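You operate a simulated robot arm through the tools that you are given. There is no shell and no other tool. Be economical: measure what you need, move in short steps, check, and stop when the job is done.

You run a simulated two-armed robot. Do the job below in one go: nothing can be reset, and whatever is moved stays where it is left.

## Task
Take the teal pad and put it on the beige board on the top shelf of the orange shelf unit. Put the filter from the top of the green table on the top shelf of the teal shelf unit. Take the large bearing and put it on top of the steel plate on the top of the green table. Switch the gloss meter switch on. Fetch the grey bar and set it on top of the orange sheet. Pick up the blue tag from the top of the long grey bench with one hand, pass it to the other hand and put it on the top of the control desk. Put the white bottle that says "wash" from the top of the steel table on the top of the orange bench and the white bottle marked "polish" on the top of the blue chest. Put one of the steel nuts from the top of the steel table on the top of the grey bench. Stack the tin marked "WAX" from the top of the wooden table on top of the tin labelled "paste". Put the white pad on the top of the cream table away on the top of the long grey bench. Turn the step knob to off. Do these in any order. Set down upright: teal pad, filter, white bottle, white pad.

Only the result counts: the job must be done as asked and must still hold three seconds after the hand-in. Knocking over, shifting, dropping, spilling or breaking anything else fails it. Flat cloth is picked up by pressing the open fingertips on it (5 to 10 N) and closing them slowly along it; thin cloth reads only 2 to 8 mm in the jaws.

## Robot
Two 6-joint arms with two-finger grippers on one trunk, on a base that drives. Base frame: it is fixed to the floor where the robot stands at the start and does not move with it; the origin is under the middle of the robot, x ahead of it, y to its left, z up; the surface under the hand at the start is at about z = 1170. Readings come in mm, degrees, newtons and seconds.
The left shoulder is at the start at [30, 178, 1138], the right one opposite. With the tool pointing down near the work surface each hand reaches from about 100 to 820 mm from the robot's upright axis, wherever it stands, measured 20 degrees to its own side. Places, roughly: beige board (13x10x1 cm) [500, -100, 1200]; blue tag [-6000, -10000, 1000]; brown tin, green tin, orange tin [-9750, -9250, 750]; filter [0, -1500, 1000]; gloss meter switch [-5500, -10200, 900]; grey bar (21x2x4 cm) [-5900, -10300, 900]; large bearing (6x6x2 cm) [200, -1700, 900]; orange sheet (24x20x4 cm) [-7400, -9700, 900]; steel nut (6x5x3 cm) [-7200, -9100, 900]; steel plate [0, -2000, 750]; step knob [-13900, -10300, 1300]; teal pad (9x6x6 cm) [500, 100, 1200]; top drawer of the blue chest [-6800, -8900, 1100]; top of the control desk [-3300, -7300, 800]; top of the grey bench [-10500, -9900, 800]; top of the long grey bench [-6200, -9900, 800]; top of the orange bench [-3200, -8200, 800]; top shelf of the teal shelf unit [500, 1100, 1200]; white bottle [-7250, -9000, 1000]; white pad (9x6x6 cm) [-13300, -12400, 900]. Payload 2.54 kg a hand.
The TCP of each hand is the grasp point between the finger pads, 30 mm short of the fingertips. In the tool frame z runs along the fingers and y along their closing line. The gripper opens to 116 mm. The gripper's body begins 95 mm behind the TCP.
Orientation is told as [roll, pitch, yaw] about the base's x, y, z axes, in that order, counted from this pose: with the fingers straight down and closing along the base's y, the tool's x points along the base's -x, its y along +y and its z along -z.

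## Interface
- The arms move only by the tool play_rows. It takes "left_series", "right_series" or both (then of equal length, played together; a hand with none holds still); each is text: rows parted by semicolons, each of 7 numbers parted by spaces: the shift along the tool's x, y, z in mm, then the turn, a rotation vector about the tool's x, y, z in rad, then the gripper command, from -1 (fully open) to 1 (shut), values between in proportion. In form: x y z wx wy wz jaw; .... A call has 1 to 20 rows; each row shifts and turns the commanded pose from where the row before left it, along the tool's axes as they then stand. Each row takes 0.2 s and may step no farther than 50 mm and 8.6 degrees from the row before; otherwise, or with a gripper value out of range, the whole call is refused. A pose out of reach is approached as far as the arm can. The call stops where the force on the tool passes 40 N (or 10 N more than at its start, if that is more) or the arm is blocked; 0.2 s more then pass. The fingers move at their own pace (about 153 mm/s each) and stop on an object; they squeeze with about 33 N. The grip force told is the motor's: it shows also when the fingers shut on nothing. Time passes only in rows, and 0.2 s behind the last, so rows that do not move let the fingers close. It gives the time, the measured TCP pose, the force on the tool (base axes), the opening and the grip force at its end, in the units of the frame above (readings bear some noise), with the torque about the TCP (base axes, N m) and any sound that the robot's microphone picked up.
- Cameras (640 x 400 px; columns grow to the right, rows downward): "scene" is now at [62.9, 23.4, 1881]; the picture's right is [0.26, -0.97, 0.00], its down [-0.63, -0.17, -0.75] and it looks along [0.73, 0.20, -0.66] (base axes); focal length 251 px, centre (320, 200). "left" rides on the left gripper at [69, 15, -122] in its tool frame; the picture's right is [-0.21, 0.98, 0.00], its down [-0.83, -0.18, -0.53] and it looks along [-0.52, -0.11, 0.85] (tool axes); focal length 251 px, centre (320, 200). "right" rides on the right gripper at [69, -15, -122] in its tool frame; the picture's right is [0.21, 0.98, 0.00], its down [-0.83, 0.18, -0.53] and it looks along [-0.52, 0.12, 0.85] (tool axes); focal length 251 px, centre (320, 200).
- get_image(camera): a new picture of that camera. The clock stands still meanwhile.
- lift_body(by): slides the trunk up (or, below 0, down) by that many mm; the arms and the scene camera ride with it, the base frame stays. It gives what a move gives, with no picture.
- drive_base(legs): drives the robot by 1 to 6 legs, each [ahead, left, turn to the left] in mm, mm and degrees, along the robot's own axes; the way and the turn of a leg run together, so that a leg with both is an arc; at most 1500 mm and 180 degrees a leg. The arms and the cameras ride along, it lands a little off, and it stops where it bumps. It gives what a move gives.
- aim_head(pan, tilt): turns the head with the scene camera to pan (to the left, within 143 degrees either way) and tilt (down, from -29 to 69), counted from straight ahead of the robot. It gives what a move gives.
- locate(camera, pixels): for up to 12 pixels [column, row] of the newest picture of that camera ("zoom" is the newest enlarged one), the place [x, y, z] in the base frame of the surface seen there, good to about 2 mm, but the place of the scene camera against the robot may be out by one fixed shift of up to 18 mm in any direction. The clock stands still meanwhile.
- enlarge(camera, box): a new picture of the part [left, top, right, bottom] of that camera's present view, enlarged. The clock stands still meanwhile.
- close_job(): hands the job in; it is judged then, once.

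Work in short steps. Measure before you move; look again where a grasp or a placing could have gone wrong, and mend it. You have 371 turns and 322 pictures in all, those below and enlarged ones among them. Open the grippers and draw the arms clear of the work before you hand the job in, unless the task says otherwise; then end with one line.

The tools are called after "Request:" as a command line: name --argument value ..., lists and objects as JSON in quotes. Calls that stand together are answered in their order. play_rows: Moves the arms, as the interface text tells. Its arguments: {"type":"object","properties":{"left_series":{"type":"string"},"right_series":{"type":"string"}},"required":[]} The other tools are called the same way: lift_body (by) slides the trunk up or down; drive_base (legs) drives the base; aim_head (pan, tilt) turns the head that bears the scene camera; get_image (camera) takes a picture; locate (camera, pixels) gives the place of the surface under pixels of a picture; enlarge (camera, box) takes an enlarged picture of a part of a camera's view; close_job () hands the job in.

At the start:

```text
t: 0.0
left_tcp_pos: [462.5, 236.5, 1485.1]
left_tcp_rot: [0.2, -0.2, -0.1]
left_ft_force: [-0.5, 0.2, 0.2]
left_wrist_torque: [-0.02, 0.01, 0.02]
left_finger_gap: 116.1
left_finger_force: 0.1
right_tcp_pos: [437.5, -181.9, 1474.6]
right_tcp_rot: [-0.1, 0.0, 0.0]
right_ft_force: [-0.8, -0.5, -0.3]
right_wrist_torque: [-0.02, -0.02, -0.01]
right_finger_gap: 116.0
right_finger_force: 0.2
trunk travel left (down, up): [-350.0, 190.0]
robot x, y, heading: [1.9, -2.7, -0.2]
head pan, tilt: [15.0, 41.0]
```

scene: 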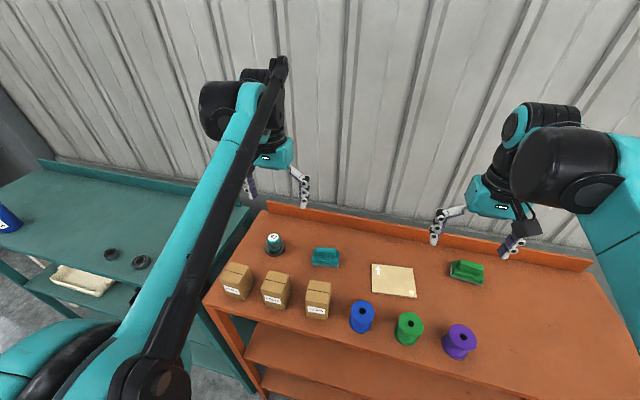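
right: 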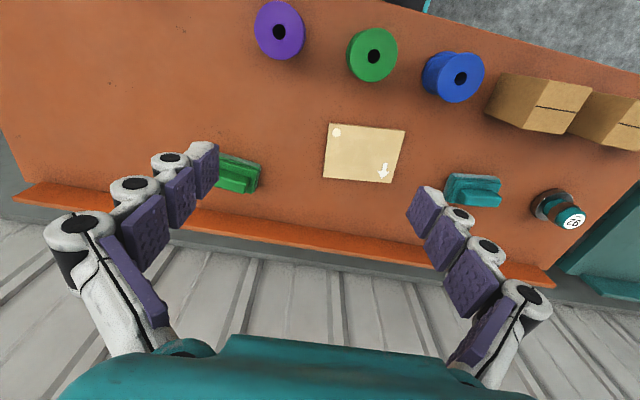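
left: 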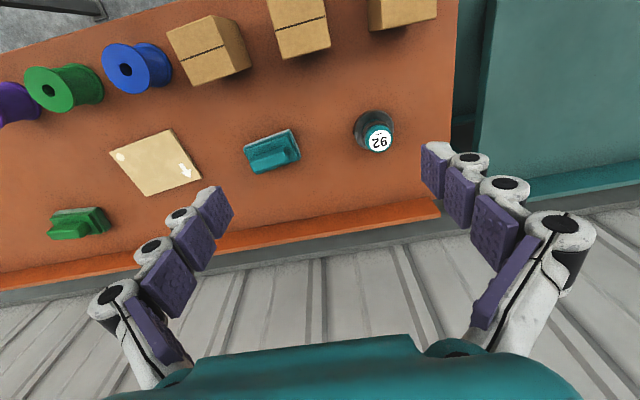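

The left picture shows the teal pad at about (272,152), with a ridge, and the beige board at (155,163). I measure both there and in the scene picture.

Request:
locate --camera "left" --pixels '[[246, 149], [292, 130], [299, 156], [253, 173], [268, 157], [289, 147], [111, 151], [170, 131], [200, 178], [150, 196], [155, 163], [260, 190]]'

Request:
locate --camera "scene" --pixels '[[325, 257], [372, 265], [411, 268], [416, 297], [373, 291], [394, 281]]'

Request:
enlarge --camera "left" --box '[220, 110, 320, 190]'

```text
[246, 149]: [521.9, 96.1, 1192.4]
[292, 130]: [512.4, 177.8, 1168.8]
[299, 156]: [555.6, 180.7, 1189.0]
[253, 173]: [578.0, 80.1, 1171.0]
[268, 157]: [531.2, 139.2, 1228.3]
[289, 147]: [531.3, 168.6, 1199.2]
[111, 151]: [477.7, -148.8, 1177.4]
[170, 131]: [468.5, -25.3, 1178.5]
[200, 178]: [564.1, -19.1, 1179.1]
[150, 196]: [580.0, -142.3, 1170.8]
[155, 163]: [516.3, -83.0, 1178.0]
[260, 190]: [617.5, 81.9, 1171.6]
```

```text
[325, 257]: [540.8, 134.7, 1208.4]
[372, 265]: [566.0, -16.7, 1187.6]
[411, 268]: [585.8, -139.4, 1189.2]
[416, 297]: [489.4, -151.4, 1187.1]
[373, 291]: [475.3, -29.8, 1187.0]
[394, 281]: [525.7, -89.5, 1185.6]
```

```text
5.00 times, centred on (270, 150) of left
```

zoom: 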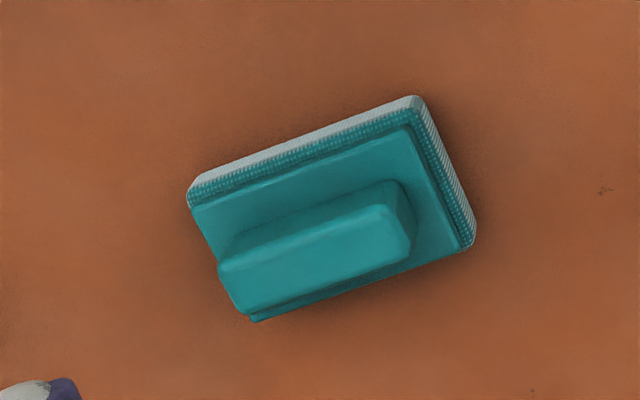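

Board top is at z≈1178.5, shelf at 1170.5 and the handle top at 1228. I take points on the handle in the enlarged picture to get its centre and direction.

Request:
locate --camera "zoom" --pixels '[[230, 262], [385, 208], [400, 250], [250, 300], [318, 248], [235, 285], [375, 195], [420, 170], [460, 240], [205, 215], [270, 255], [370, 222]]'

```text
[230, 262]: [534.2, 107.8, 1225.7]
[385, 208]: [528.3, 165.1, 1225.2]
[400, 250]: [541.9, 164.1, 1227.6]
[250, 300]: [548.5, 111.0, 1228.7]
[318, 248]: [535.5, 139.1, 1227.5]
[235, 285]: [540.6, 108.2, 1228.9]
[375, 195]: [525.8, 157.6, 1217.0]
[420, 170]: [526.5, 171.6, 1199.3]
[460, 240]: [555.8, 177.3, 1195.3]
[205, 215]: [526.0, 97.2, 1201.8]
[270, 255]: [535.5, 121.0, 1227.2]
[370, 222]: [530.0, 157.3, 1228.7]
```

The handle is 57 mm long, centred at about (538,137), top 1228 and yaw ≈6.5°. The board is centred at (522,-81) with the same yaw. I bring the left hand over the handle and move the right hand aside.

Request:
play_rows --left_series "-12.6 -16.6 30 0 0 0 -0.38; -12.6 -16.6 30 0 0 0 -0.38; -12.6 -16.6 30 0 0 0 -0.38; -12.6 -16.6 30 0 0 0 -0.38; -12.6 -16.6 30 0 0 0 -0.38; -12.6 -16.6 30 0 0 -0.113 -0.38; 0 0 0 0 0 0 -0.38" --right_series "10 -30 -20 0 0 0 -1; 10 -30 -20 0 0 0 -1; 10 -30 -20 0 0 0 -1; 10 -30 -20 0 0 0 -1; 10 -30 -20 0 0 0 -1; 10 -30 -20 0 0 0 -1; 0 0 0 0 0 0 -1"

Request:
get_image --camera "left"

```text
t: 1.6
left_tcp_pos: [537.5, 137.4, 1304.4]
left_tcp_rot: [0.0, -0.1, 6.5]
left_ft_force: [1.3, -0.2, -0.3]
left_wrist_torque: [-0.04, -0.05, 0.0]
left_finger_gap: 79.9
left_finger_force: 0.1
right_tcp_pos: [377.0, -359.4, 1594.8]
right_tcp_rot: [0.0, 0.0, 0.0]
right_ft_force: [-0.1, 0.4, 0.5]
right_wrist_torque: [-0.05, -0.02, -0.01]
right_finger_gap: 115.9
right_finger_force: 0.2
trunk travel left (down, up): [-350.0, 190.0]
robot x, y, heading: [-0.2, 1.7, -0.0]
head pan, tilt: [15.0, 41.0]
```

```text
317 pictures are left
```

left: 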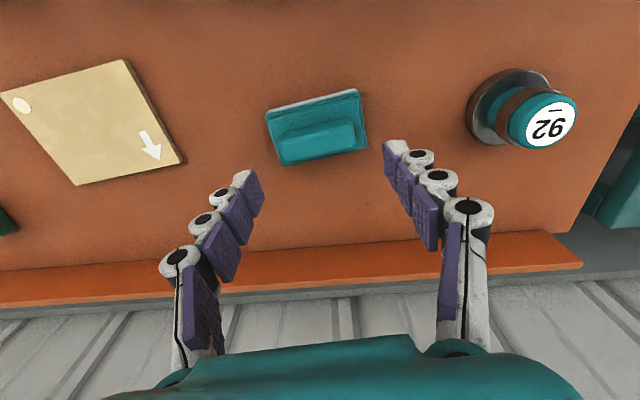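

The handle is lined up with the closing line. I go down 67 mm and close.

Request:
play_rows --left_series "0 0 34 0 0 0 -0.38; 0 0 33.5 0 0 0 -0.38; 0 0 0 0 0 0 0.3; 0 0 0 0 0 0 0.6; 0 0 0 0 0 0 0.6"

Request:
get_image --camera "left"

```text
t: 2.8
left_tcp_pos: [540.9, 136.1, 1237.4]
left_tcp_rot: [0.1, -0.1, 6.4]
left_ft_force: [6.0, -0.3, 16.4]
left_wrist_torque: [-0.09, -0.2, 0.09]
left_finger_gap: 63.7
left_finger_force: 33.1
right_tcp_pos: [377.2, -361.8, 1596.6]
right_tcp_rot: [0.0, 0.0, 0.0]
right_ft_force: [-0.3, 0.9, -0.1]
right_wrist_torque: [0.02, -0.02, 0.0]
right_finger_gap: 116.1
right_finger_force: 0.1
trunk travel left (down, up): [-350.0, 190.0]
robot x, y, heading: [-0.5, 0.8, -0.1]
head pan, tilt: [15.0, 41.0]
```

```text
316 pictures are left
```

left: 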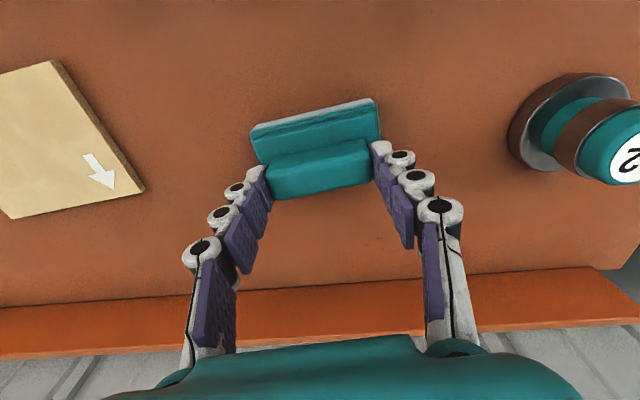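

The handle is held at 63.7 mm. I lift it 50 mm and carry it over the board's centre.

Request:
play_rows --left_series "0 0 -25 0 0 0 0.6; 0 0 -25 0 0 0 0.6; 7 -35.6 0 0 0 0 0.6; 7 -35.6 0 0 0 0 0.6; 7 -35.6 0 0 0 0 0.6; 7 -35.6 0 0 0 0 0.6; 7 -35.6 0 0 0 0 0.6; 7 -35.6 0 0 0 0 0.6; 0 0 0 0 0 0 0.6"

Request:
get_image --camera "left"

Request:
get_image --camera "scene"

```text
t: 4.8
left_tcp_pos: [521.3, -80.2, 1288.3]
left_tcp_rot: [0.0, -0.1, 6.4]
left_ft_force: [0.1, -0.6, -0.3]
left_wrist_torque: [0.0, -0.03, -0.01]
left_finger_gap: 23.1
left_finger_force: 0.0
right_tcp_pos: [376.9, -361.2, 1595.3]
right_tcp_rot: [0.0, 0.1, 0.0]
right_ft_force: [-0.3, 0.2, 0.6]
right_wrist_torque: [-0.03, -0.01, 0.02]
right_finger_gap: 115.8
right_finger_force: 0.0
trunk travel left (down, up): [-350.0, 190.0]
robot x, y, heading: [-0.0, 1.5, -0.2]
head pan, tilt: [15.0, 41.0]
```

```text
315 pictures are left
```

left: 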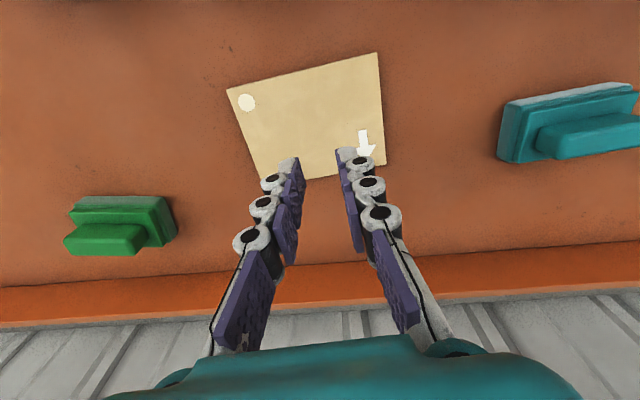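

```text
314 pictures are left
```

scene: 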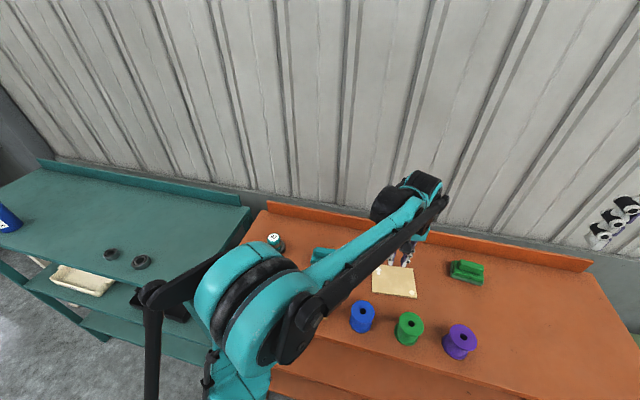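

The handle's rounded ends slipped out, so the pad stayed on the shelf. I go back over it with open fingers and measure again, to grip the body instead.

Request:
play_rows --left_series "-7 35.6 -10 0 0 0 -1; -7 35.6 -10 0 0 0 -1; -7 35.6 0 0 0 0 -1; -7 35.6 0 0 0 0 -1; -7 35.6 0 0 0 0 -1; -7 35.6 0 0 0 0 -1; 20 0 0 0 0 0 -1"

Request:
enlarge --camera "left" --box '[220, 70, 420, 195]'

```text
t: 6.4
left_tcp_pos: [517.1, 133.8, 1306.0]
left_tcp_rot: [0.1, -0.1, 6.5]
left_ft_force: [-0.3, -0.9, -0.1]
left_wrist_torque: [0.05, -0.04, -0.03]
left_finger_gap: 116.0
left_finger_force: 0.1
right_tcp_pos: [375.3, -362.4, 1596.2]
right_tcp_rot: [0.1, -0.1, -0.1]
right_ft_force: [0.1, -0.5, -0.5]
right_wrist_torque: [0.02, -0.05, -0.02]
right_finger_gap: 116.0
right_finger_force: 0.0
trunk travel left (down, up): [-350.0, 190.0]
robot x, y, heading: [1.9, -1.0, -0.0]
head pan, tilt: [15.0, 41.0]
```

```text
3.20 times, centred on (320, 132) of left
```

zoom: 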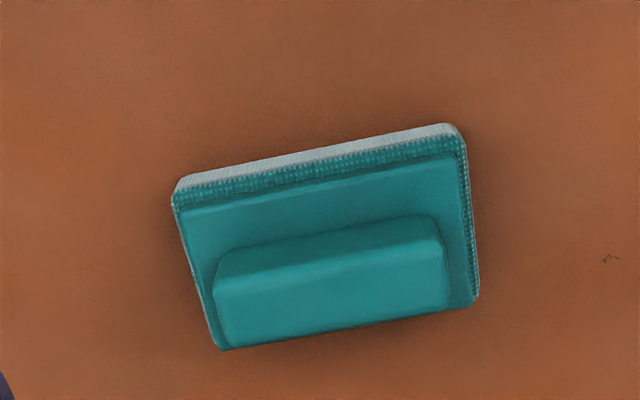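

Request:
locate --camera "zoom" --pixels '[[180, 195], [455, 135], [465, 295], [220, 338], [218, 275], [435, 235], [440, 280], [225, 300], [330, 250], [330, 300], [190, 240], [460, 220]]'

```text
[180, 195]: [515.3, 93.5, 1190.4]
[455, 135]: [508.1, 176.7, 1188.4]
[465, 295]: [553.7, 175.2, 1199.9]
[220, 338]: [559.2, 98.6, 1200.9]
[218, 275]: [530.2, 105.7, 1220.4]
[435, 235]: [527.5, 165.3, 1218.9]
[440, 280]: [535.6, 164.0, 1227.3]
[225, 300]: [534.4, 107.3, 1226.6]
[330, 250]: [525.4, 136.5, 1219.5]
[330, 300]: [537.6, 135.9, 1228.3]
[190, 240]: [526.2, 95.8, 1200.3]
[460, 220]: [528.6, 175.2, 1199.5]
```

The pad's body is centred at (534,136) and about 86 mm long. I descend so the fingertips reach z≈1179 beside it, and close.

Request:
play_rows --left_series "-18 0 24 0 0 0.02 -1; 0 0 24 0 0 0 -1; 0 0 24 0 0 0 -1; 0 0 24 0 0 0 -1; 0 0 0 0 0 0 0.2; 0 0 0 0 0 0 0.5; 0 0 0 0 0 0 0.5"

Request:
play_rows --left_series "0 0 -15 0 0 0 0.5; 0 0 -15 0 0 0 0.5; 0 0 -15 0 0 0 0.5; 0 0 0 0 0 0 0.5"

Request:
get_image --camera "left"

```text
t: 7.6
left_tcp_pos: [535.9, 134.6, 1214.7]
left_tcp_rot: [-0.1, -0.6, 5.3]
left_ft_force: [6.7, -2.8, 58.7]
left_wrist_torque: [0.08, -0.18, 0.3]
left_finger_gap: 82.2
left_finger_force: 32.8
right_tcp_pos: [374.6, -361.4, 1596.3]
right_tcp_rot: [0.0, -0.2, 0.1]
right_ft_force: [0.4, -0.3, 0.2]
right_wrist_torque: [-0.03, 0.0, 0.01]
right_finger_gap: 115.8
right_finger_force: 0.1
trunk travel left (down, up): [-350.0, 190.0]
robot x, y, heading: [1.9, -1.2, 0.2]
head pan, tilt: [15.0, 41.0]
stopped in row 6 (left hand): the force on the tool passed its limit at 53 N (the readings are from after the stop); the commanded pose is now the measured one
```

```text
t: 8.6
left_tcp_pos: [536.2, 135.0, 1256.6]
left_tcp_rot: [0.0, -0.3, 5.2]
left_ft_force: [-0.3, -0.2, -0.4]
left_wrist_torque: [0.0, 0.0, -0.05]
left_finger_gap: 80.9
left_finger_force: 33.1
right_tcp_pos: [376.6, -359.6, 1595.5]
right_tcp_rot: [0.0, 0.0, 0.0]
right_ft_force: [0.3, 0.4, -0.3]
right_wrist_torque: [0.02, 0.02, -0.01]
right_finger_gap: 115.9
right_finger_force: 0.0
trunk travel left (down, up): [-350.0, 190.0]
robot x, y, heading: [-2.6, 0.3, -0.0]
head pan, tilt: [15.0, 41.0]
```

```text
312 pictures are left
```

left: 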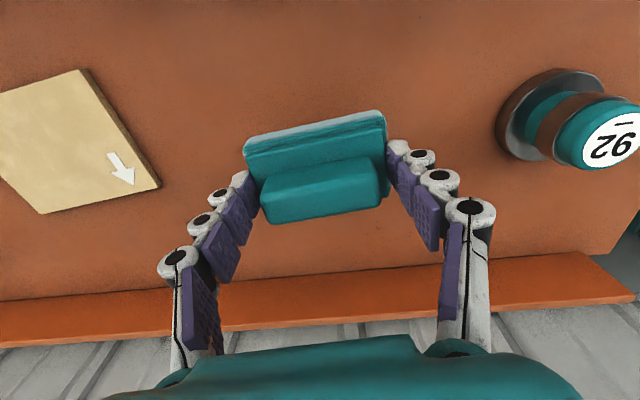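

The pad seems to be lifted with a gap of 81 mm. I check its height.

Request:
locate --camera "left" --pixels '[[320, 190], [300, 140], [380, 130], [360, 180], [270, 200]]'

```text
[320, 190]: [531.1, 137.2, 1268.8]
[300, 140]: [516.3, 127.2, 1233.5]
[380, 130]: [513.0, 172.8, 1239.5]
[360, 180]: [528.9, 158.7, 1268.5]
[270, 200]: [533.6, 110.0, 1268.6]
```

The pad hangs 40 mm above the shelf. I carry it over the board.

Request:
play_rows --left_series "5.2 -35.5 0 0 0 0 0.5; 5.2 -35.5 0 0 0 0 0.5; 5.2 -35.5 0 0 0 0 0.5; 5.2 -35.5 0 0 0 0 0.5; 5.2 -35.5 0 0 0 0 0.5; 5.2 -35.5 0 0 0 -0.026 0.5; 0 0 0 0 0 0 0.5"

Request:
get_image --camera "left"

```text
t: 10.2
left_tcp_pos: [527.6, -79.3, 1255.3]
left_tcp_rot: [0.0, -0.3, 6.9]
left_ft_force: [-0.4, 1.5, 0.1]
left_wrist_torque: [-0.02, 0.0, 0.02]
left_finger_gap: 81.1
left_finger_force: 33.2
right_tcp_pos: [377.2, -359.3, 1594.4]
right_tcp_rot: [0.0, 0.0, 0.0]
right_ft_force: [0.1, -0.8, 0.7]
right_wrist_torque: [-0.05, -0.04, 0.04]
right_finger_gap: 115.9
right_finger_force: 0.0
trunk travel left (down, up): [-350.0, 190.0]
robot x, y, heading: [-0.1, 2.8, 0.2]
head pan, tilt: [15.0, 41.0]
```

```text
311 pictures are left
```

left: 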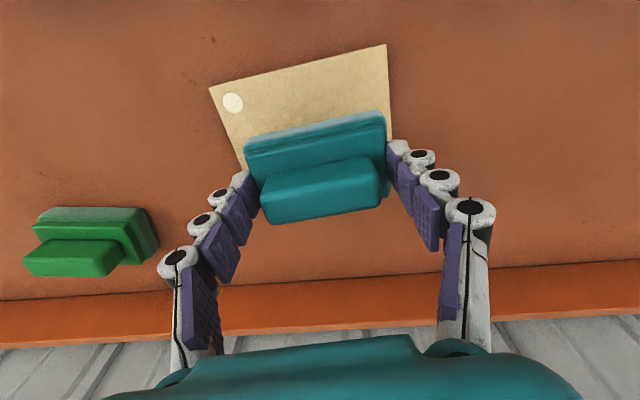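

The pad hovers over the board. I compare the board's near edge with the pad's near edge.

Request:
locate --camera "left" --pixels '[[211, 89], [384, 47], [247, 148], [384, 117], [238, 165], [389, 135], [262, 200], [378, 180]]'

```text
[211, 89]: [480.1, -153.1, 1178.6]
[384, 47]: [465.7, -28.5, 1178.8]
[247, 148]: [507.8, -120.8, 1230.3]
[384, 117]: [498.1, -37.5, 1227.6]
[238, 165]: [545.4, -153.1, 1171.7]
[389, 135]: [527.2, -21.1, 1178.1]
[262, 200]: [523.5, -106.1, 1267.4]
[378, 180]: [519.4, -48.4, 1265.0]
```

The pad should go 10 mm back in x and y. I shift it, lower 30 mm, then press gently.

Request:
play_rows --left_series "11 -8.7 0 0 0 0 0.5; 0 0 14 0 0 0 0.5; 0 0 14 0 0 0 0.5; 0 0 2 0 0 0 0.5; 0 0 0 0 0 0 0.5"

```text
t: 11.4
left_tcp_pos: [516.8, -89.2, 1225.5]
left_tcp_rot: [0.0, -0.3, 6.8]
left_ft_force: [-0.4, -0.2, 0.4]
left_wrist_torque: [-0.01, 0.02, -0.02]
left_finger_gap: 81.0
left_finger_force: 33.2
right_tcp_pos: [379.4, -361.0, 1595.3]
right_tcp_rot: [0.0, 0.0, 0.0]
right_ft_force: [0.4, -0.3, -0.5]
right_wrist_torque: [-0.02, 0.04, 0.03]
right_finger_gap: 116.0
right_finger_force: 0.0
trunk travel left (down, up): [-350.0, 190.0]
robot x, y, heading: [-5.4, -2.1, 0.0]
head pan, tilt: [15.0, 41.0]
```

No contact yet; I lower a bit more in small steps.

Request:
play_rows --left_series "0 0 1.5 0 0 0 0.5; 0 0 1 0 0 0 0.5; 0 0 0 0 0 0 0.5"

Request:
get_image --camera "left"

```text
t: 12.2
left_tcp_pos: [516.4, -89.3, 1224.1]
left_tcp_rot: [0.0, -0.4, 6.9]
left_ft_force: [3.2, -1.2, 9.2]
left_wrist_torque: [0.06, -0.26, -0.02]
left_finger_gap: 81.3
left_finger_force: 32.4
right_tcp_pos: [377.9, -361.2, 1595.3]
right_tcp_rot: [-0.1, 0.0, 0.1]
right_ft_force: [-0.2, 0.0, 0.2]
right_wrist_torque: [0.01, -0.03, 0.0]
right_finger_gap: 115.8
right_finger_force: 0.0
trunk travel left (down, up): [-350.0, 190.0]
robot x, y, heading: [-0.4, 0.3, 0.0]
head pan, tilt: [15.0, 41.0]
```

```text
310 pictures are left
```

left: 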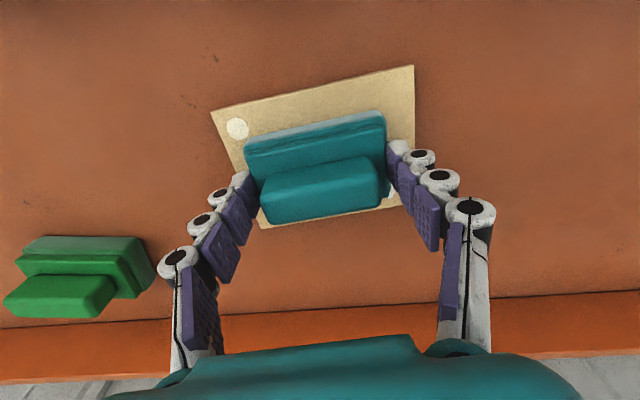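

Contact is at 9 N with the pad centred. I open and rise.

Request:
play_rows --left_series "0 0 0 0 0 0 -0.6; 0 0 0 0 0 0 -1; 0 0 -20 0 0 0 -1; 0 0 -40 0 0 0 -1; 20 0 -45 0 0 0 -1; 20 0 -45 0 0 0.12 -1"

Request:
get_image --camera "left"

Request:
aim_head --pan -90 --tilt 35

Request:
get_image --camera "scene"

```text
t: 13.6
left_tcp_pos: [470.2, -94.2, 1375.5]
left_tcp_rot: [0.0, -0.4, -0.1]
left_ft_force: [0.1, -0.2, 0.6]
left_wrist_torque: [0.01, -0.07, -0.02]
left_finger_gap: 116.2
left_finger_force: 0.1
right_tcp_pos: [374.6, -361.4, 1594.7]
right_tcp_rot: [0.0, 0.0, 0.1]
right_ft_force: [0.4, -0.1, -0.1]
right_wrist_torque: [-0.01, -0.04, 0.05]
right_finger_gap: 116.0
right_finger_force: 0.0
trunk travel left (down, up): [-350.0, 190.0]
robot x, y, heading: [-0.1, 0.8, 0.1]
head pan, tilt: [15.0, 41.0]
```

```text
309 pictures are left
```

left: 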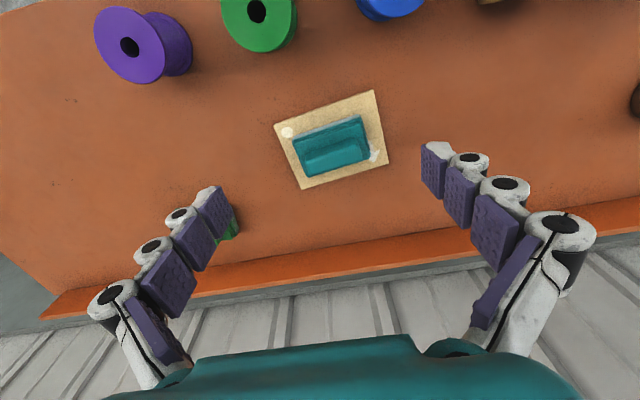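

```text
t: 15.5
left_tcp_pos: [472.3, -93.9, 1372.8]
left_tcp_rot: [0.0, -0.3, 0.1]
left_ft_force: [-0.5, -0.6, -1.0]
left_wrist_torque: [0.0, 0.02, -0.03]
left_finger_gap: 116.1
left_finger_force: 0.1
right_tcp_pos: [377.3, -362.6, 1595.9]
right_tcp_rot: [0.0, 0.0, -0.1]
right_ft_force: [0.5, 0.3, 0.1]
right_wrist_torque: [0.03, 0.01, -0.02]
right_finger_gap: 115.7
right_finger_force: 0.1
trunk travel left (down, up): [-350.0, 190.0]
robot x, y, heading: [-0.6, -2.5, -0.3]
head pan, tilt: [-90.0, 35.0]
```

```text
308 pictures are left
```

scene: 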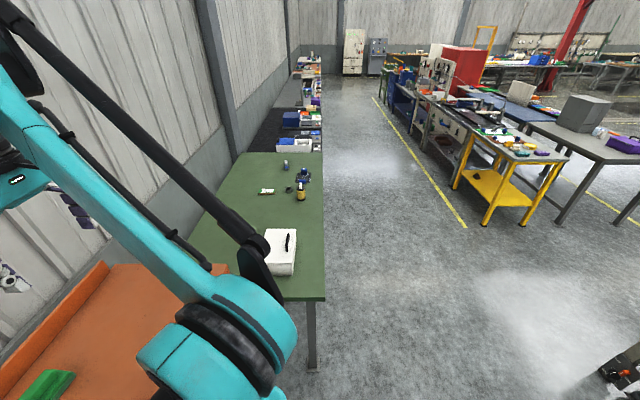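

The teal pad sits well on the board. The green table is to the right; I enlarge it.

Request:
enlarge --camera "scene" --box '[220, 130, 340, 290]'

Request:
locate --camera "scene" --pixels '[[266, 192], [285, 164], [302, 175], [300, 193], [288, 190], [280, 255], [322, 296], [323, 155], [250, 160], [240, 255], [400, 200], [310, 355]]'

```text
2.50 times, centred on (280, 210) of scene
```

zoom: 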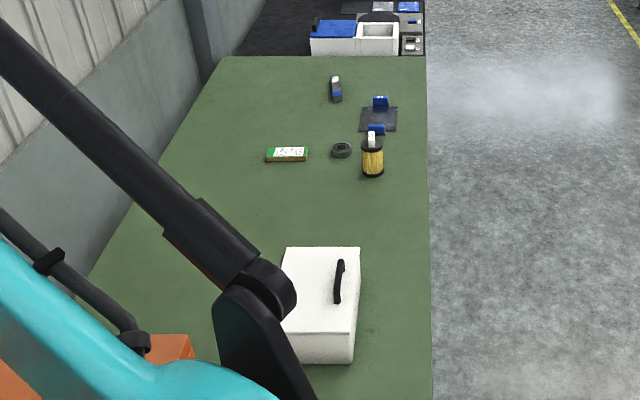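

```text
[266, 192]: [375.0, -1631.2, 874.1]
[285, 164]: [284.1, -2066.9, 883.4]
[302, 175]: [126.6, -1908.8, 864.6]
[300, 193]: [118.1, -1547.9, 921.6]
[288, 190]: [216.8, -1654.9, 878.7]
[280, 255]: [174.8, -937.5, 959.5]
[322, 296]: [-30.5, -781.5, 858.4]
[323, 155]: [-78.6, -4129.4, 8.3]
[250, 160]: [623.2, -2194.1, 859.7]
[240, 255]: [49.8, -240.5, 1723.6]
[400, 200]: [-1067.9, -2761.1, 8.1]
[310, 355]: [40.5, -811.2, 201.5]
```

The green table's top is at z≈850, its free edge at x≈-40; the filter is near (118,-1548), the bearing near (217,-1655) and the plate near (127,-1909). I back off and drive right alongside it.

Request:
drive_base --legs '[[-430, 0, 0], [0, -1400, 0], [0, -280, 0]]'

Request:
lift_body --by -250

Request:
aim_head --pan 0 --tilt 50

Request:
get_image --camera "scene"

Request:
get_image --camera "left"

```text
t: 26.3
left_tcp_pos: [49.3, -1790.2, 1372.7]
left_tcp_rot: [0.0, -0.3, 0.3]
left_ft_force: [0.3, -0.4, 0.8]
left_wrist_torque: [0.0, 0.0, -0.01]
left_finger_gap: 116.2
left_finger_force: 0.0
right_tcp_pos: [-42.9, -2058.7, 1596.1]
right_tcp_rot: [0.0, 0.0, 0.3]
right_ft_force: [-0.1, 0.2, -1.1]
right_wrist_torque: [-0.02, -0.04, 0.0]
right_finger_gap: 116.0
right_finger_force: 0.1
trunk travel left (down, up): [-350.0, 190.0]
robot x, y, heading: [-423.5, -1699.9, 0.5]
head pan, tilt: [-90.0, 35.0]
```

```text
t: 28.9
left_tcp_pos: [49.2, -1791.1, 1123.9]
left_tcp_rot: [0.0, -0.3, 0.3]
left_ft_force: [0.4, 1.1, 0.3]
left_wrist_torque: [-0.02, 0.03, -0.02]
left_finger_gap: 115.7
left_finger_force: 0.0
right_tcp_pos: [-42.7, -2058.7, 1344.9]
right_tcp_rot: [0.0, 0.0, 0.4]
right_ft_force: [0.3, 0.3, 0.3]
right_wrist_torque: [0.0, 0.0, 0.03]
right_finger_gap: 116.0
right_finger_force: 0.0
trunk travel left (down, up): [-100.0, 440.0]
robot x, y, heading: [-424.6, -1701.9, 0.5]
head pan, tilt: [-90.0, 35.0]
```

```text
t: 30.6
left_tcp_pos: [49.8, -1791.1, 1124.6]
left_tcp_rot: [0.0, -0.3, 0.4]
left_ft_force: [-0.2, -0.2, 0.1]
left_wrist_torque: [0.02, -0.01, -0.03]
left_finger_gap: 115.9
left_finger_force: 0.1
right_tcp_pos: [-43.9, -2057.7, 1345.0]
right_tcp_rot: [0.0, 0.1, 0.4]
right_ft_force: [0.2, -0.1, 0.1]
right_wrist_torque: [0.0, -0.01, 0.0]
right_finger_gap: 116.4
right_finger_force: 0.0
trunk travel left (down, up): [-100.0, 440.0]
robot x, y, heading: [-420.3, -1701.5, 0.3]
head pan, tilt: [0.0, 50.0]
```

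```text
306 pictures are left
```

scene: 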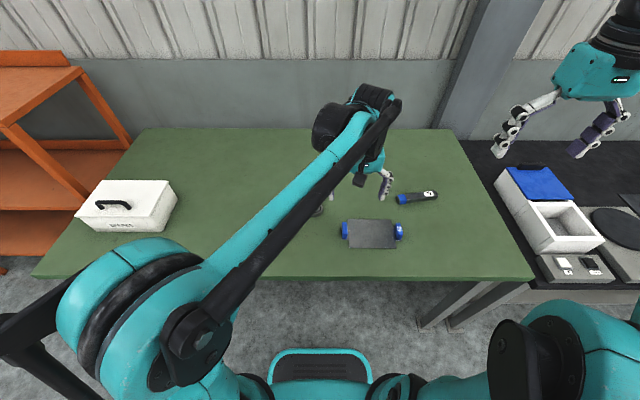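

```text
305 pictures are left
```

left: 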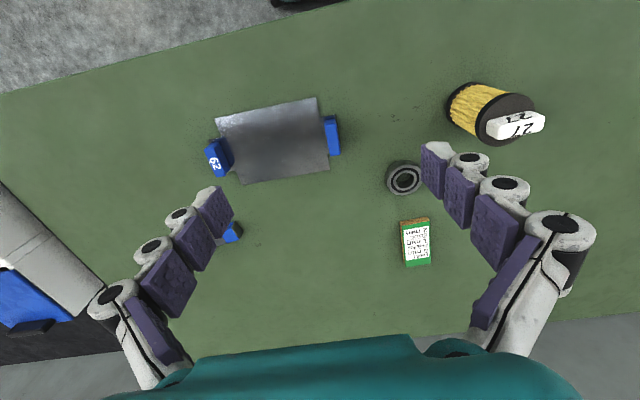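

The left picture shows the bearing at (404,178), filter at (490,115) with a white tab, and the plate with blue blocks at (275,140). I measure these.

Request:
locate --camera "left" --pixels '[[404, 179], [392, 168], [404, 196], [418, 185], [224, 123], [317, 105], [242, 180], [325, 166], [275, 140], [332, 135], [516, 125], [470, 100]]'

Request:
enlarge --camera "left" --box '[370, 60, 570, 210]'

```text
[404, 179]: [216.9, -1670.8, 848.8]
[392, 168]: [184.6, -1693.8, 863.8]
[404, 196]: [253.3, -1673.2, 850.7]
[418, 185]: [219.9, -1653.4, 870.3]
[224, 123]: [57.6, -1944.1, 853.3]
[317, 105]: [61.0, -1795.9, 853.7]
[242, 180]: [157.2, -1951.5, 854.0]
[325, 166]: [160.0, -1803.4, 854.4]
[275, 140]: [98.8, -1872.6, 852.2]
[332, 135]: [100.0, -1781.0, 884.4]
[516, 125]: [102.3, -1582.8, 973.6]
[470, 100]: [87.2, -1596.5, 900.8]
```

```text
2.67 times, centred on (470, 135) of left
```

zoom: 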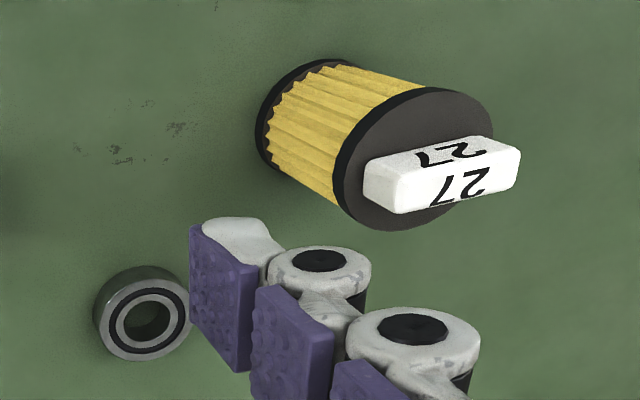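

I measure the bearing's rim and the filter's tab in the enlarged picture.

Request:
locate --camera "zoom" --pixels '[[108, 320], [143, 285], [182, 320], [145, 355], [120, 320], [372, 190], [515, 155], [398, 205], [480, 140], [440, 165], [430, 95], [350, 190]]'

```text
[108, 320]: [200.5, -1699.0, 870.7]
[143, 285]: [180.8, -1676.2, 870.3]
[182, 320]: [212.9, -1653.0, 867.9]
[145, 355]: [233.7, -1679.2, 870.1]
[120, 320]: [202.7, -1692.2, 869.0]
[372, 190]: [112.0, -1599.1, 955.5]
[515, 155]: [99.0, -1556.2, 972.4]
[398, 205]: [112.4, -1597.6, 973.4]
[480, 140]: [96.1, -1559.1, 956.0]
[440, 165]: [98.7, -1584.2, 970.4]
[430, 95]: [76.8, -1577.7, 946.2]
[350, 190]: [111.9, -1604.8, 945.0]
```

The bearing is centred at (207,-1676), top z 870. I lower the trunk 70 mm, then bring the left hand over it.

Request:
lift_body --by -70

Request:
play_rows --left_series "-40 29 0 0 0 0 -0.5; -40 29 0 0 0 0 -0.5; -40 29 0 0 0 0 -0.5; -38 28 30 0 0 0 -0.5; 0 0 40 0 0 0 -0.5; 0 0 40 0 0 0 -0.5; 0 0 0 0 0 0 -0.5"

Request:
get_image --camera "left"

```text
t: 31.6
left_tcp_pos: [49.0, -1790.2, 1053.5]
left_tcp_rot: [-0.1, -0.3, 0.3]
left_ft_force: [-0.3, -0.5, 0.3]
left_wrist_torque: [-0.03, 0.0, -0.03]
left_finger_gap: 116.1
left_finger_force: 0.0
right_tcp_pos: [-42.6, -2058.3, 1275.8]
right_tcp_rot: [0.0, 0.1, 0.4]
right_ft_force: [-0.4, 0.3, -0.1]
right_wrist_torque: [0.0, 0.0, 0.03]
right_finger_gap: 116.1
right_finger_force: 0.2
trunk travel left (down, up): [-30.0, 510.0]
robot x, y, heading: [-424.8, -1700.3, 0.5]
head pan, tilt: [0.0, 50.0]
```

```text
refused: row 4 steps farther than a row can; nothing moved
```

```text
303 pictures are left
```

left: 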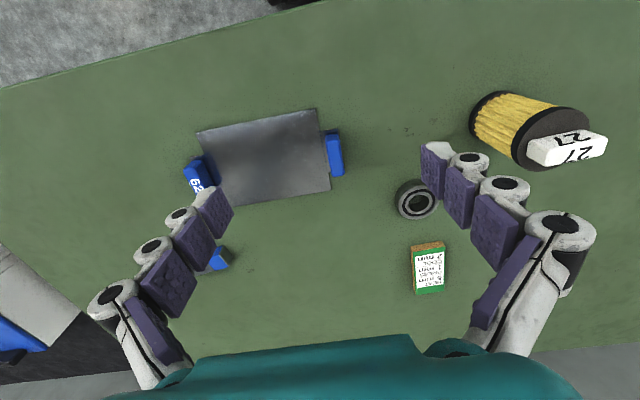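

Row 4 was too long; I split it.

Request:
play_rows --left_series "-40 29 0 0 0 0 -0.5; -40 29 0 0 0 0 -0.5; -40 29 0 0 0 0 -0.5; -38 28 0 0 0 0 -0.5; 0 0 40 0 0 0 -0.5; 0 0 40 0 0 0 -0.5; 0 0 0 0 0 0 -0.5"

Request:
get_image --camera "left"

```text
t: 33.2
left_tcp_pos: [205.6, -1677.1, 974.2]
left_tcp_rot: [0.0, -0.2, 0.2]
left_ft_force: [0.0, 0.2, 0.5]
left_wrist_torque: [-0.02, 0.01, 0.0]
left_finger_gap: 87.0
left_finger_force: 0.0
right_tcp_pos: [-43.7, -2058.2, 1275.5]
right_tcp_rot: [0.0, 0.0, 0.4]
right_ft_force: [0.1, -0.4, 0.3]
right_wrist_torque: [0.01, -0.03, 0.0]
right_finger_gap: 115.9
right_finger_force: 0.1
trunk travel left (down, up): [-30.0, 510.0]
robot x, y, heading: [-423.4, -1699.7, 0.5]
head pan, tilt: [0.0, 50.0]
```

```text
302 pictures are left
```

left: 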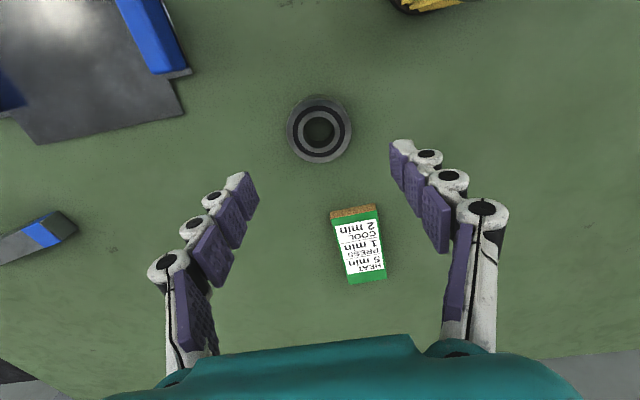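

I check the bearing's centre from this closer view.

Request:
locate --camera "left" --pixels '[[292, 130], [347, 130], [320, 102], [318, 158], [360, 215]]'

```text
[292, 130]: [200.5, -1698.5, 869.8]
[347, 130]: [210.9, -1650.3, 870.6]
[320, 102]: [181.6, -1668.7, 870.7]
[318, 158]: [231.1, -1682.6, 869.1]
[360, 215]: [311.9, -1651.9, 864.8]
```

Centre (206,-1675). I go down to TCP z 887 and close gently.

Request:
play_rows --left_series "0 1.5 40 0 0 0 -0.5; 0 0 40 0 0 0 -0.5; 0 0 7 0 0 0 -0.5; 0 0 0 0 0 0 0.2; 0 0 0 0 0 0 0.4; 0 0 0 0 0 0 0.4"

```text
t: 34.6
left_tcp_pos: [207.3, -1675.2, 887.4]
left_tcp_rot: [0.0, -0.2, 0.3]
left_ft_force: [-1.0, -1.8, 2.0]
left_wrist_torque: [0.01, -0.04, -0.03]
left_finger_gap: 58.1
left_finger_force: 32.7
right_tcp_pos: [-42.3, -2058.6, 1275.0]
right_tcp_rot: [0.1, 0.1, 0.4]
right_ft_force: [-0.8, -0.2, -0.2]
right_wrist_torque: [0.02, 0.01, 0.01]
right_finger_gap: 115.8
right_finger_force: 0.0
trunk travel left (down, up): [-30.0, 510.0]
robot x, y, heading: [-423.9, -1701.4, 0.6]
head pan, tilt: [0.0, 50.0]
```

The bearing is gripped at 58 mm. I lift 65 mm and carry it to the plate's centre (108,-1874).

Request:
play_rows --left_series "0 0 -30 0 0 0 0.4; 0 0 -35 0 0 0 0.4; 20 -40 0 0 0 0 0.4; 20 -40 0 0 0 0 0.4; 20 -40 0 0 0 0 0.4; 20 -40 0 0 0 0 0.4; 19 -39 0 0 0 0 0.4; 0 0 0 0 0 0 0.4"

Request:
get_image --camera "left"

```text
t: 36.4
left_tcp_pos: [109.8, -1872.2, 950.8]
left_tcp_rot: [0.0, -0.4, 0.5]
left_ft_force: [-0.9, 0.8, -3.1]
left_wrist_torque: [0.02, 0.03, 0.01]
left_finger_gap: 58.3
left_finger_force: 33.0
right_tcp_pos: [-43.6, -2057.6, 1276.1]
right_tcp_rot: [-0.1, 0.0, 0.4]
right_ft_force: [0.0, -0.5, -0.1]
right_wrist_torque: [-0.01, -0.01, -0.01]
right_finger_gap: 115.9
right_finger_force: 0.0
trunk travel left (down, up): [-30.0, 510.0]
robot x, y, heading: [-422.4, -1697.8, 0.4]
head pan, tilt: [0.0, 50.0]
```

```text
301 pictures are left
```

left: 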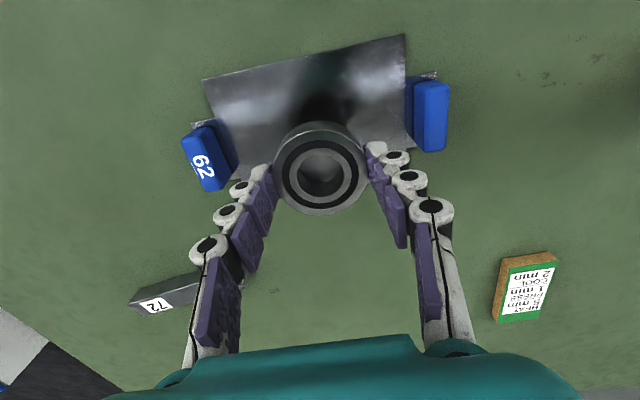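

Bearing held over the plate. I lower to just above contact, then in small steps.

Request:
play_rows --left_series "0 0 30 0 0 0 0.4; 0 0 27 0 0 0 0.4; 0 0 1.5 0 0 0 0.4; 0 0 1.5 0 0 0 0.4; 0 0 1 0 0 0 0.4; 0 0 0 0 0 0 0.4"

```text
t: 37.8
left_tcp_pos: [110.7, -1872.9, 892.1]
left_tcp_rot: [0.0, -0.5, 0.3]
left_ft_force: [2.9, -0.8, 9.8]
left_wrist_torque: [0.04, -0.1, -0.04]
left_finger_gap: 58.5
left_finger_force: 32.9
right_tcp_pos: [-43.9, -2057.7, 1275.0]
right_tcp_rot: [-0.1, 0.0, 0.4]
right_ft_force: [0.1, -1.1, -0.3]
right_wrist_torque: [0.0, 0.02, 0.01]
right_finger_gap: 115.9
right_finger_force: 0.1
trunk travel left (down, up): [-30.0, 510.0]
robot x, y, heading: [-423.2, -1695.5, 0.5]
head pan, tilt: [0.0, 50.0]
```

Contact at 10 N. I open to 80 mm, rise, and move to look at the filter.

Request:
play_rows --left_series "0 0 0 0 0 0 -0.38; 0 0 0 0 0 0 -0.38; 0 0 -45 0 0 0 -0.38; 0 0 -50 0 0 0 -0.38; 0 0 -50 0 0 0 -0.8; 0 0 -50 0 0 0 -0.8; 8 48 0 0 0 0 -0.8; 8 48 0 0 0 0 -0.8; 8 48 0 0 0 0 -0.8; 8 48 0 0 0 0 -0.8; 8 48 0 0 0 0 -0.8; 0 48 0 0 0 0 -0.8; 0 0 0 0 0 0 -0.8"

Request:
get_image --camera "left"

Request:
get_image --camera "scene"

```text
t: 40.6
left_tcp_pos: [65.7, -1584.9, 1086.0]
left_tcp_rot: [0.0, -0.3, 0.3]
left_ft_force: [0.9, -0.4, -0.2]
left_wrist_torque: [-0.01, -0.01, 0.02]
left_finger_gap: 104.5
left_finger_force: 0.0
right_tcp_pos: [-43.0, -2059.4, 1274.8]
right_tcp_rot: [0.1, 0.0, 0.4]
right_ft_force: [-0.1, -0.3, -0.3]
right_wrist_torque: [0.03, 0.02, -0.02]
right_finger_gap: 116.0
right_finger_force: 0.0
trunk travel left (down, up): [-30.0, 510.0]
robot x, y, heading: [-423.2, -1702.4, 0.5]
head pan, tilt: [0.0, 50.0]
```

```text
300 pictures are left
```

left: 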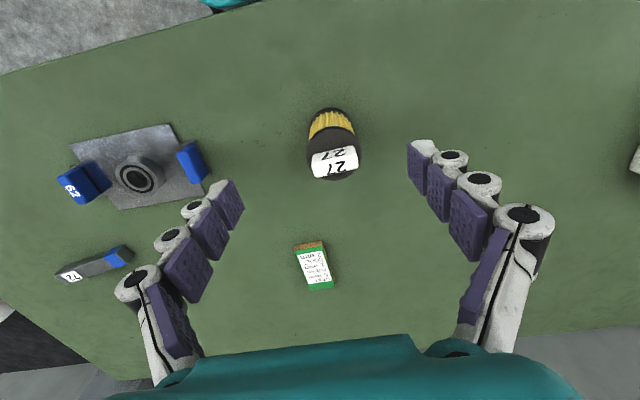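

```text
299 pictures are left
```

scene: 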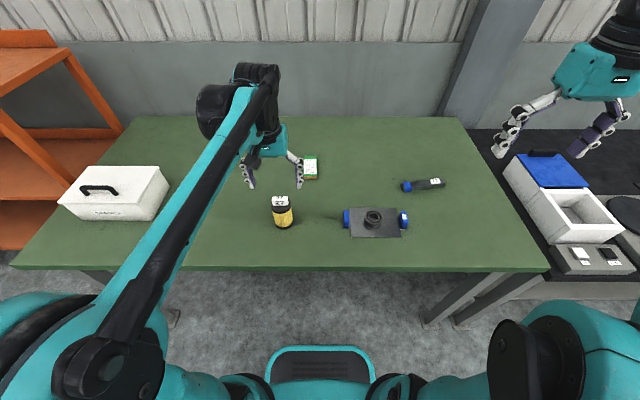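

The bearing stands on the plate at (136,175). The filter is at (333,145); I enlarge it and measure.

Request:
enlarge --camera "left" --box '[280, 90, 390, 200]'

Request:
locate --camera "left" --pixels '[[311, 158], [357, 152], [318, 178], [355, 172], [333, 165], [310, 145], [353, 133], [309, 135]]'

```text
3.64 times, centred on (335, 145) of left
```

zoom: 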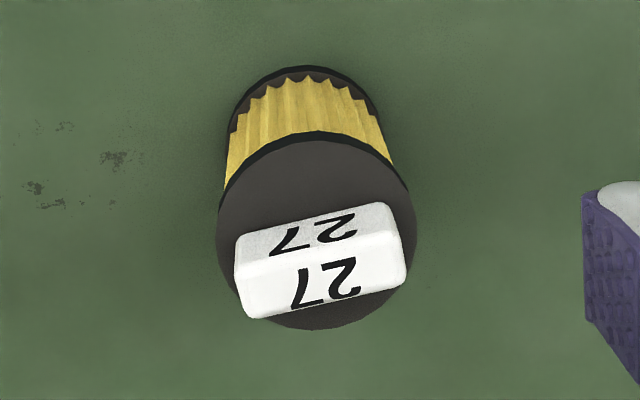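

```text
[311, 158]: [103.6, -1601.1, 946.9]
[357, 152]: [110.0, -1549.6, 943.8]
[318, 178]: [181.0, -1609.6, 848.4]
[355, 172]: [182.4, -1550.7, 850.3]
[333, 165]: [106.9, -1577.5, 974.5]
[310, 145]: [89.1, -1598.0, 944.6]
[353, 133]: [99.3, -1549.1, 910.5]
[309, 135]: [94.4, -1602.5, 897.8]
```

I measure the lid's rim for the centre.

Request:
locate --camera "zoom" --pixels '[[310, 145], [305, 322], [223, 235], [408, 220], [240, 260], [400, 270]]'

```text
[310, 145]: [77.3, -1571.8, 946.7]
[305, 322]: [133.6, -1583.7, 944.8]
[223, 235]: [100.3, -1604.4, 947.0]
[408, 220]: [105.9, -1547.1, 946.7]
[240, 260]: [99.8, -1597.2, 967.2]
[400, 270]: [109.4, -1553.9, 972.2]
```

Centre (105,-1577), diameter 58. I lower the left hand around the body to TCP z 922 and close.

Request:
play_rows --left_series "-39 8 0 0 0 0 -0.8; 0 0 42 0 0 0 -0.8; 0 0 42 0 0 0 -0.8; 0 0 40 0 0 0 -0.8; 0 0 40 0 0 0 -0.8; 0 0 0 0 0 0 0.2; 0 0 0 0 0 0 0.4; 0 0 0 0 0 0 0.4"

Request:
play_rows --left_series "0 0 -20 0 0 0 0.4; 0 0 -40 0 0 0 0.4; 0 0 0 0 0 0 0.4"

Request:
get_image --camera "left"

```text
t: 42.4
left_tcp_pos: [104.4, -1574.7, 919.6]
left_tcp_rot: [-0.1, -0.3, 0.3]
left_ft_force: [-0.5, -0.1, -0.2]
left_wrist_torque: [-0.04, 0.01, 0.01]
left_finger_gap: 60.8
left_finger_force: 32.5
right_tcp_pos: [-42.1, -2058.6, 1273.7]
right_tcp_rot: [-0.1, -0.1, 0.4]
right_ft_force: [-0.2, 0.0, -0.6]
right_wrist_torque: [-0.01, 0.01, -0.06]
right_finger_gap: 116.1
right_finger_force: 0.1
trunk travel left (down, up): [-30.0, 510.0]
robot x, y, heading: [-423.5, -1703.7, 0.5]
head pan, tilt: [0.0, 50.0]
```

```text
t: 43.2
left_tcp_pos: [105.8, -1575.8, 980.0]
left_tcp_rot: [0.0, -0.3, 0.3]
left_ft_force: [1.1, -0.7, -2.2]
left_wrist_torque: [0.01, 0.0, 0.01]
left_finger_gap: 60.9
left_finger_force: 32.6
right_tcp_pos: [-42.8, -2059.0, 1274.4]
right_tcp_rot: [-0.1, 0.0, 0.4]
right_ft_force: [0.5, 0.7, -0.1]
right_wrist_torque: [-0.02, 0.0, -0.01]
right_finger_gap: 116.0
right_finger_force: 0.1
trunk travel left (down, up): [-30.0, 510.0]
robot x, y, heading: [-428.5, -1694.3, 0.1]
head pan, tilt: [0.0, 50.0]
```

```text
297 pictures are left
```

left: 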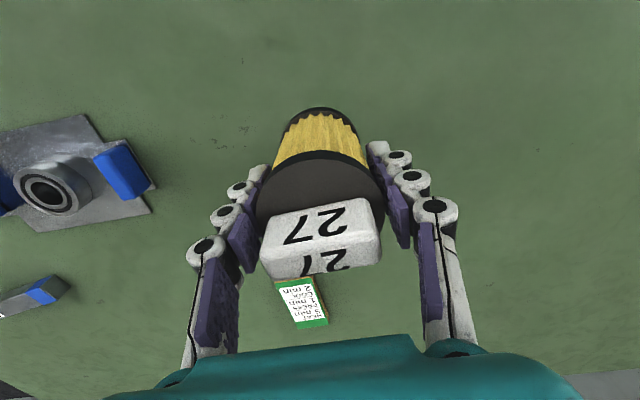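

The filter is held. I raise the trunk 350 mm and look left along the way to the teal shelf unit.

Request:
lift_body --by 350

Request:
aim_head --pan 75 --tilt 25

Request:
get_image --camera "scene"

```text
t: 46.6
left_tcp_pos: [106.1, -1576.3, 1331.3]
left_tcp_rot: [0.0, -0.2, 0.4]
left_ft_force: [-0.9, -0.4, -3.0]
left_wrist_torque: [0.03, 0.0, -0.02]
left_finger_gap: 60.9
left_finger_force: 32.8
right_tcp_pos: [-43.0, -2057.7, 1624.9]
right_tcp_rot: [-0.1, 0.0, 0.5]
right_ft_force: [0.1, -0.3, 0.7]
right_wrist_torque: [0.05, 0.03, 0.0]
right_finger_gap: 116.1
right_finger_force: 0.0
trunk travel left (down, up): [-380.0, 160.0]
robot x, y, heading: [-419.9, -1699.5, 0.5]
head pan, tilt: [0.0, 50.0]
```

```text
t: 48.1
left_tcp_pos: [105.6, -1576.8, 1331.7]
left_tcp_rot: [0.0, -0.3, 0.3]
left_ft_force: [0.6, 0.1, -3.0]
left_wrist_torque: [0.02, 0.03, 0.0]
left_finger_gap: 60.8
left_finger_force: 33.1
right_tcp_pos: [-42.3, -2058.2, 1623.7]
right_tcp_rot: [0.1, 0.0, 0.4]
right_ft_force: [0.0, 0.7, 0.1]
right_wrist_torque: [0.0, -0.03, -0.05]
right_finger_gap: 115.9
right_finger_force: 0.1
trunk travel left (down, up): [-380.0, 160.0]
robot x, y, heading: [-423.8, -1698.3, 0.5]
head pan, tilt: [75.0, 25.0]
```

```text
296 pictures are left
```

scene: 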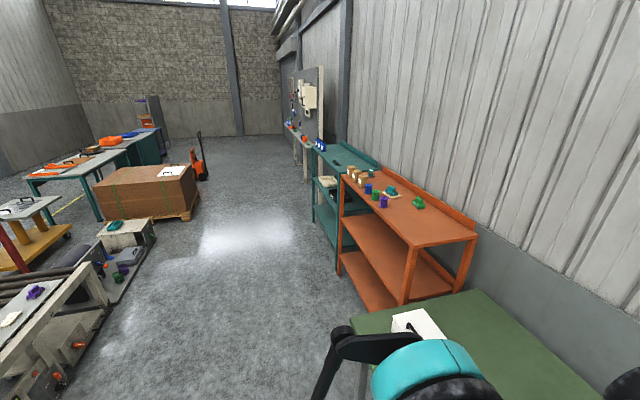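

The way left is clear. I strafe to in front of the teal unit.

Request:
drive_base --legs '[[0, 1400, 0], [0, 1250, 0]]'

Request:
aim_head --pan 10 --tilt 45

Request:
get_image --camera "scene"

```text
t: 61.3
left_tcp_pos: [135.1, 1120.6, 1329.6]
left_tcp_rot: [-0.1, -0.4, -1.1]
left_ft_force: [-0.1, 0.1, -2.8]
left_wrist_torque: [0.0, 0.02, -0.04]
left_finger_gap: 60.8
left_finger_force: 32.8
right_tcp_pos: [-24.7, 642.2, 1623.7]
right_tcp_rot: [-0.1, 0.0, -0.9]
right_ft_force: [-0.6, 0.1, 0.1]
right_wrist_torque: [0.0, 0.01, 0.01]
right_finger_gap: 115.9
right_finger_force: 0.0
trunk travel left (down, up): [-380.0, 160.0]
robot x, y, heading: [-399.3, 1008.4, -1.0]
head pan, tilt: [75.0, 25.0]
```

```text
t: 62.6
left_tcp_pos: [135.5, 1121.0, 1329.4]
left_tcp_rot: [0.0, -0.4, -1.1]
left_ft_force: [-0.2, -0.5, -2.8]
left_wrist_torque: [0.0, -0.01, 0.02]
left_finger_gap: 60.5
left_finger_force: 32.8
right_tcp_pos: [-24.2, 642.5, 1625.6]
right_tcp_rot: [0.0, 0.0, -0.9]
right_ft_force: [-0.5, -0.3, 0.1]
right_wrist_torque: [-0.01, -0.01, -0.01]
right_finger_gap: 116.1
right_finger_force: 0.0
trunk travel left (down, up): [-380.0, 160.0]
robot x, y, heading: [-396.9, 1007.8, -0.9]
head pan, tilt: [10.0, 45.0]
```

```text
295 pictures are left
```

scene: 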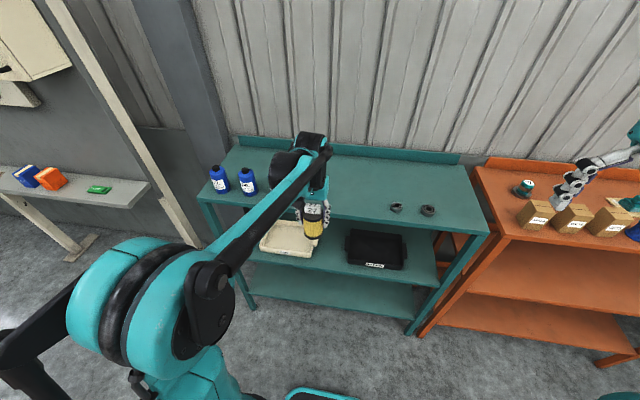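

I measure the teal top shelf surface.

Request:
locate --camera "scene" --pixels '[[360, 185], [420, 175], [370, 215], [230, 200], [470, 165], [400, 190], [249, 185], [396, 208], [480, 225]]'

```text
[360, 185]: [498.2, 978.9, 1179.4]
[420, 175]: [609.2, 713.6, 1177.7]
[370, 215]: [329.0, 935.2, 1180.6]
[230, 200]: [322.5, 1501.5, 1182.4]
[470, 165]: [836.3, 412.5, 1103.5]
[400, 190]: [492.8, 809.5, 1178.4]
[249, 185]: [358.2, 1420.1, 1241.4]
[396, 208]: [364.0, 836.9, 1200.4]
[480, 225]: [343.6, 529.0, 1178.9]
```

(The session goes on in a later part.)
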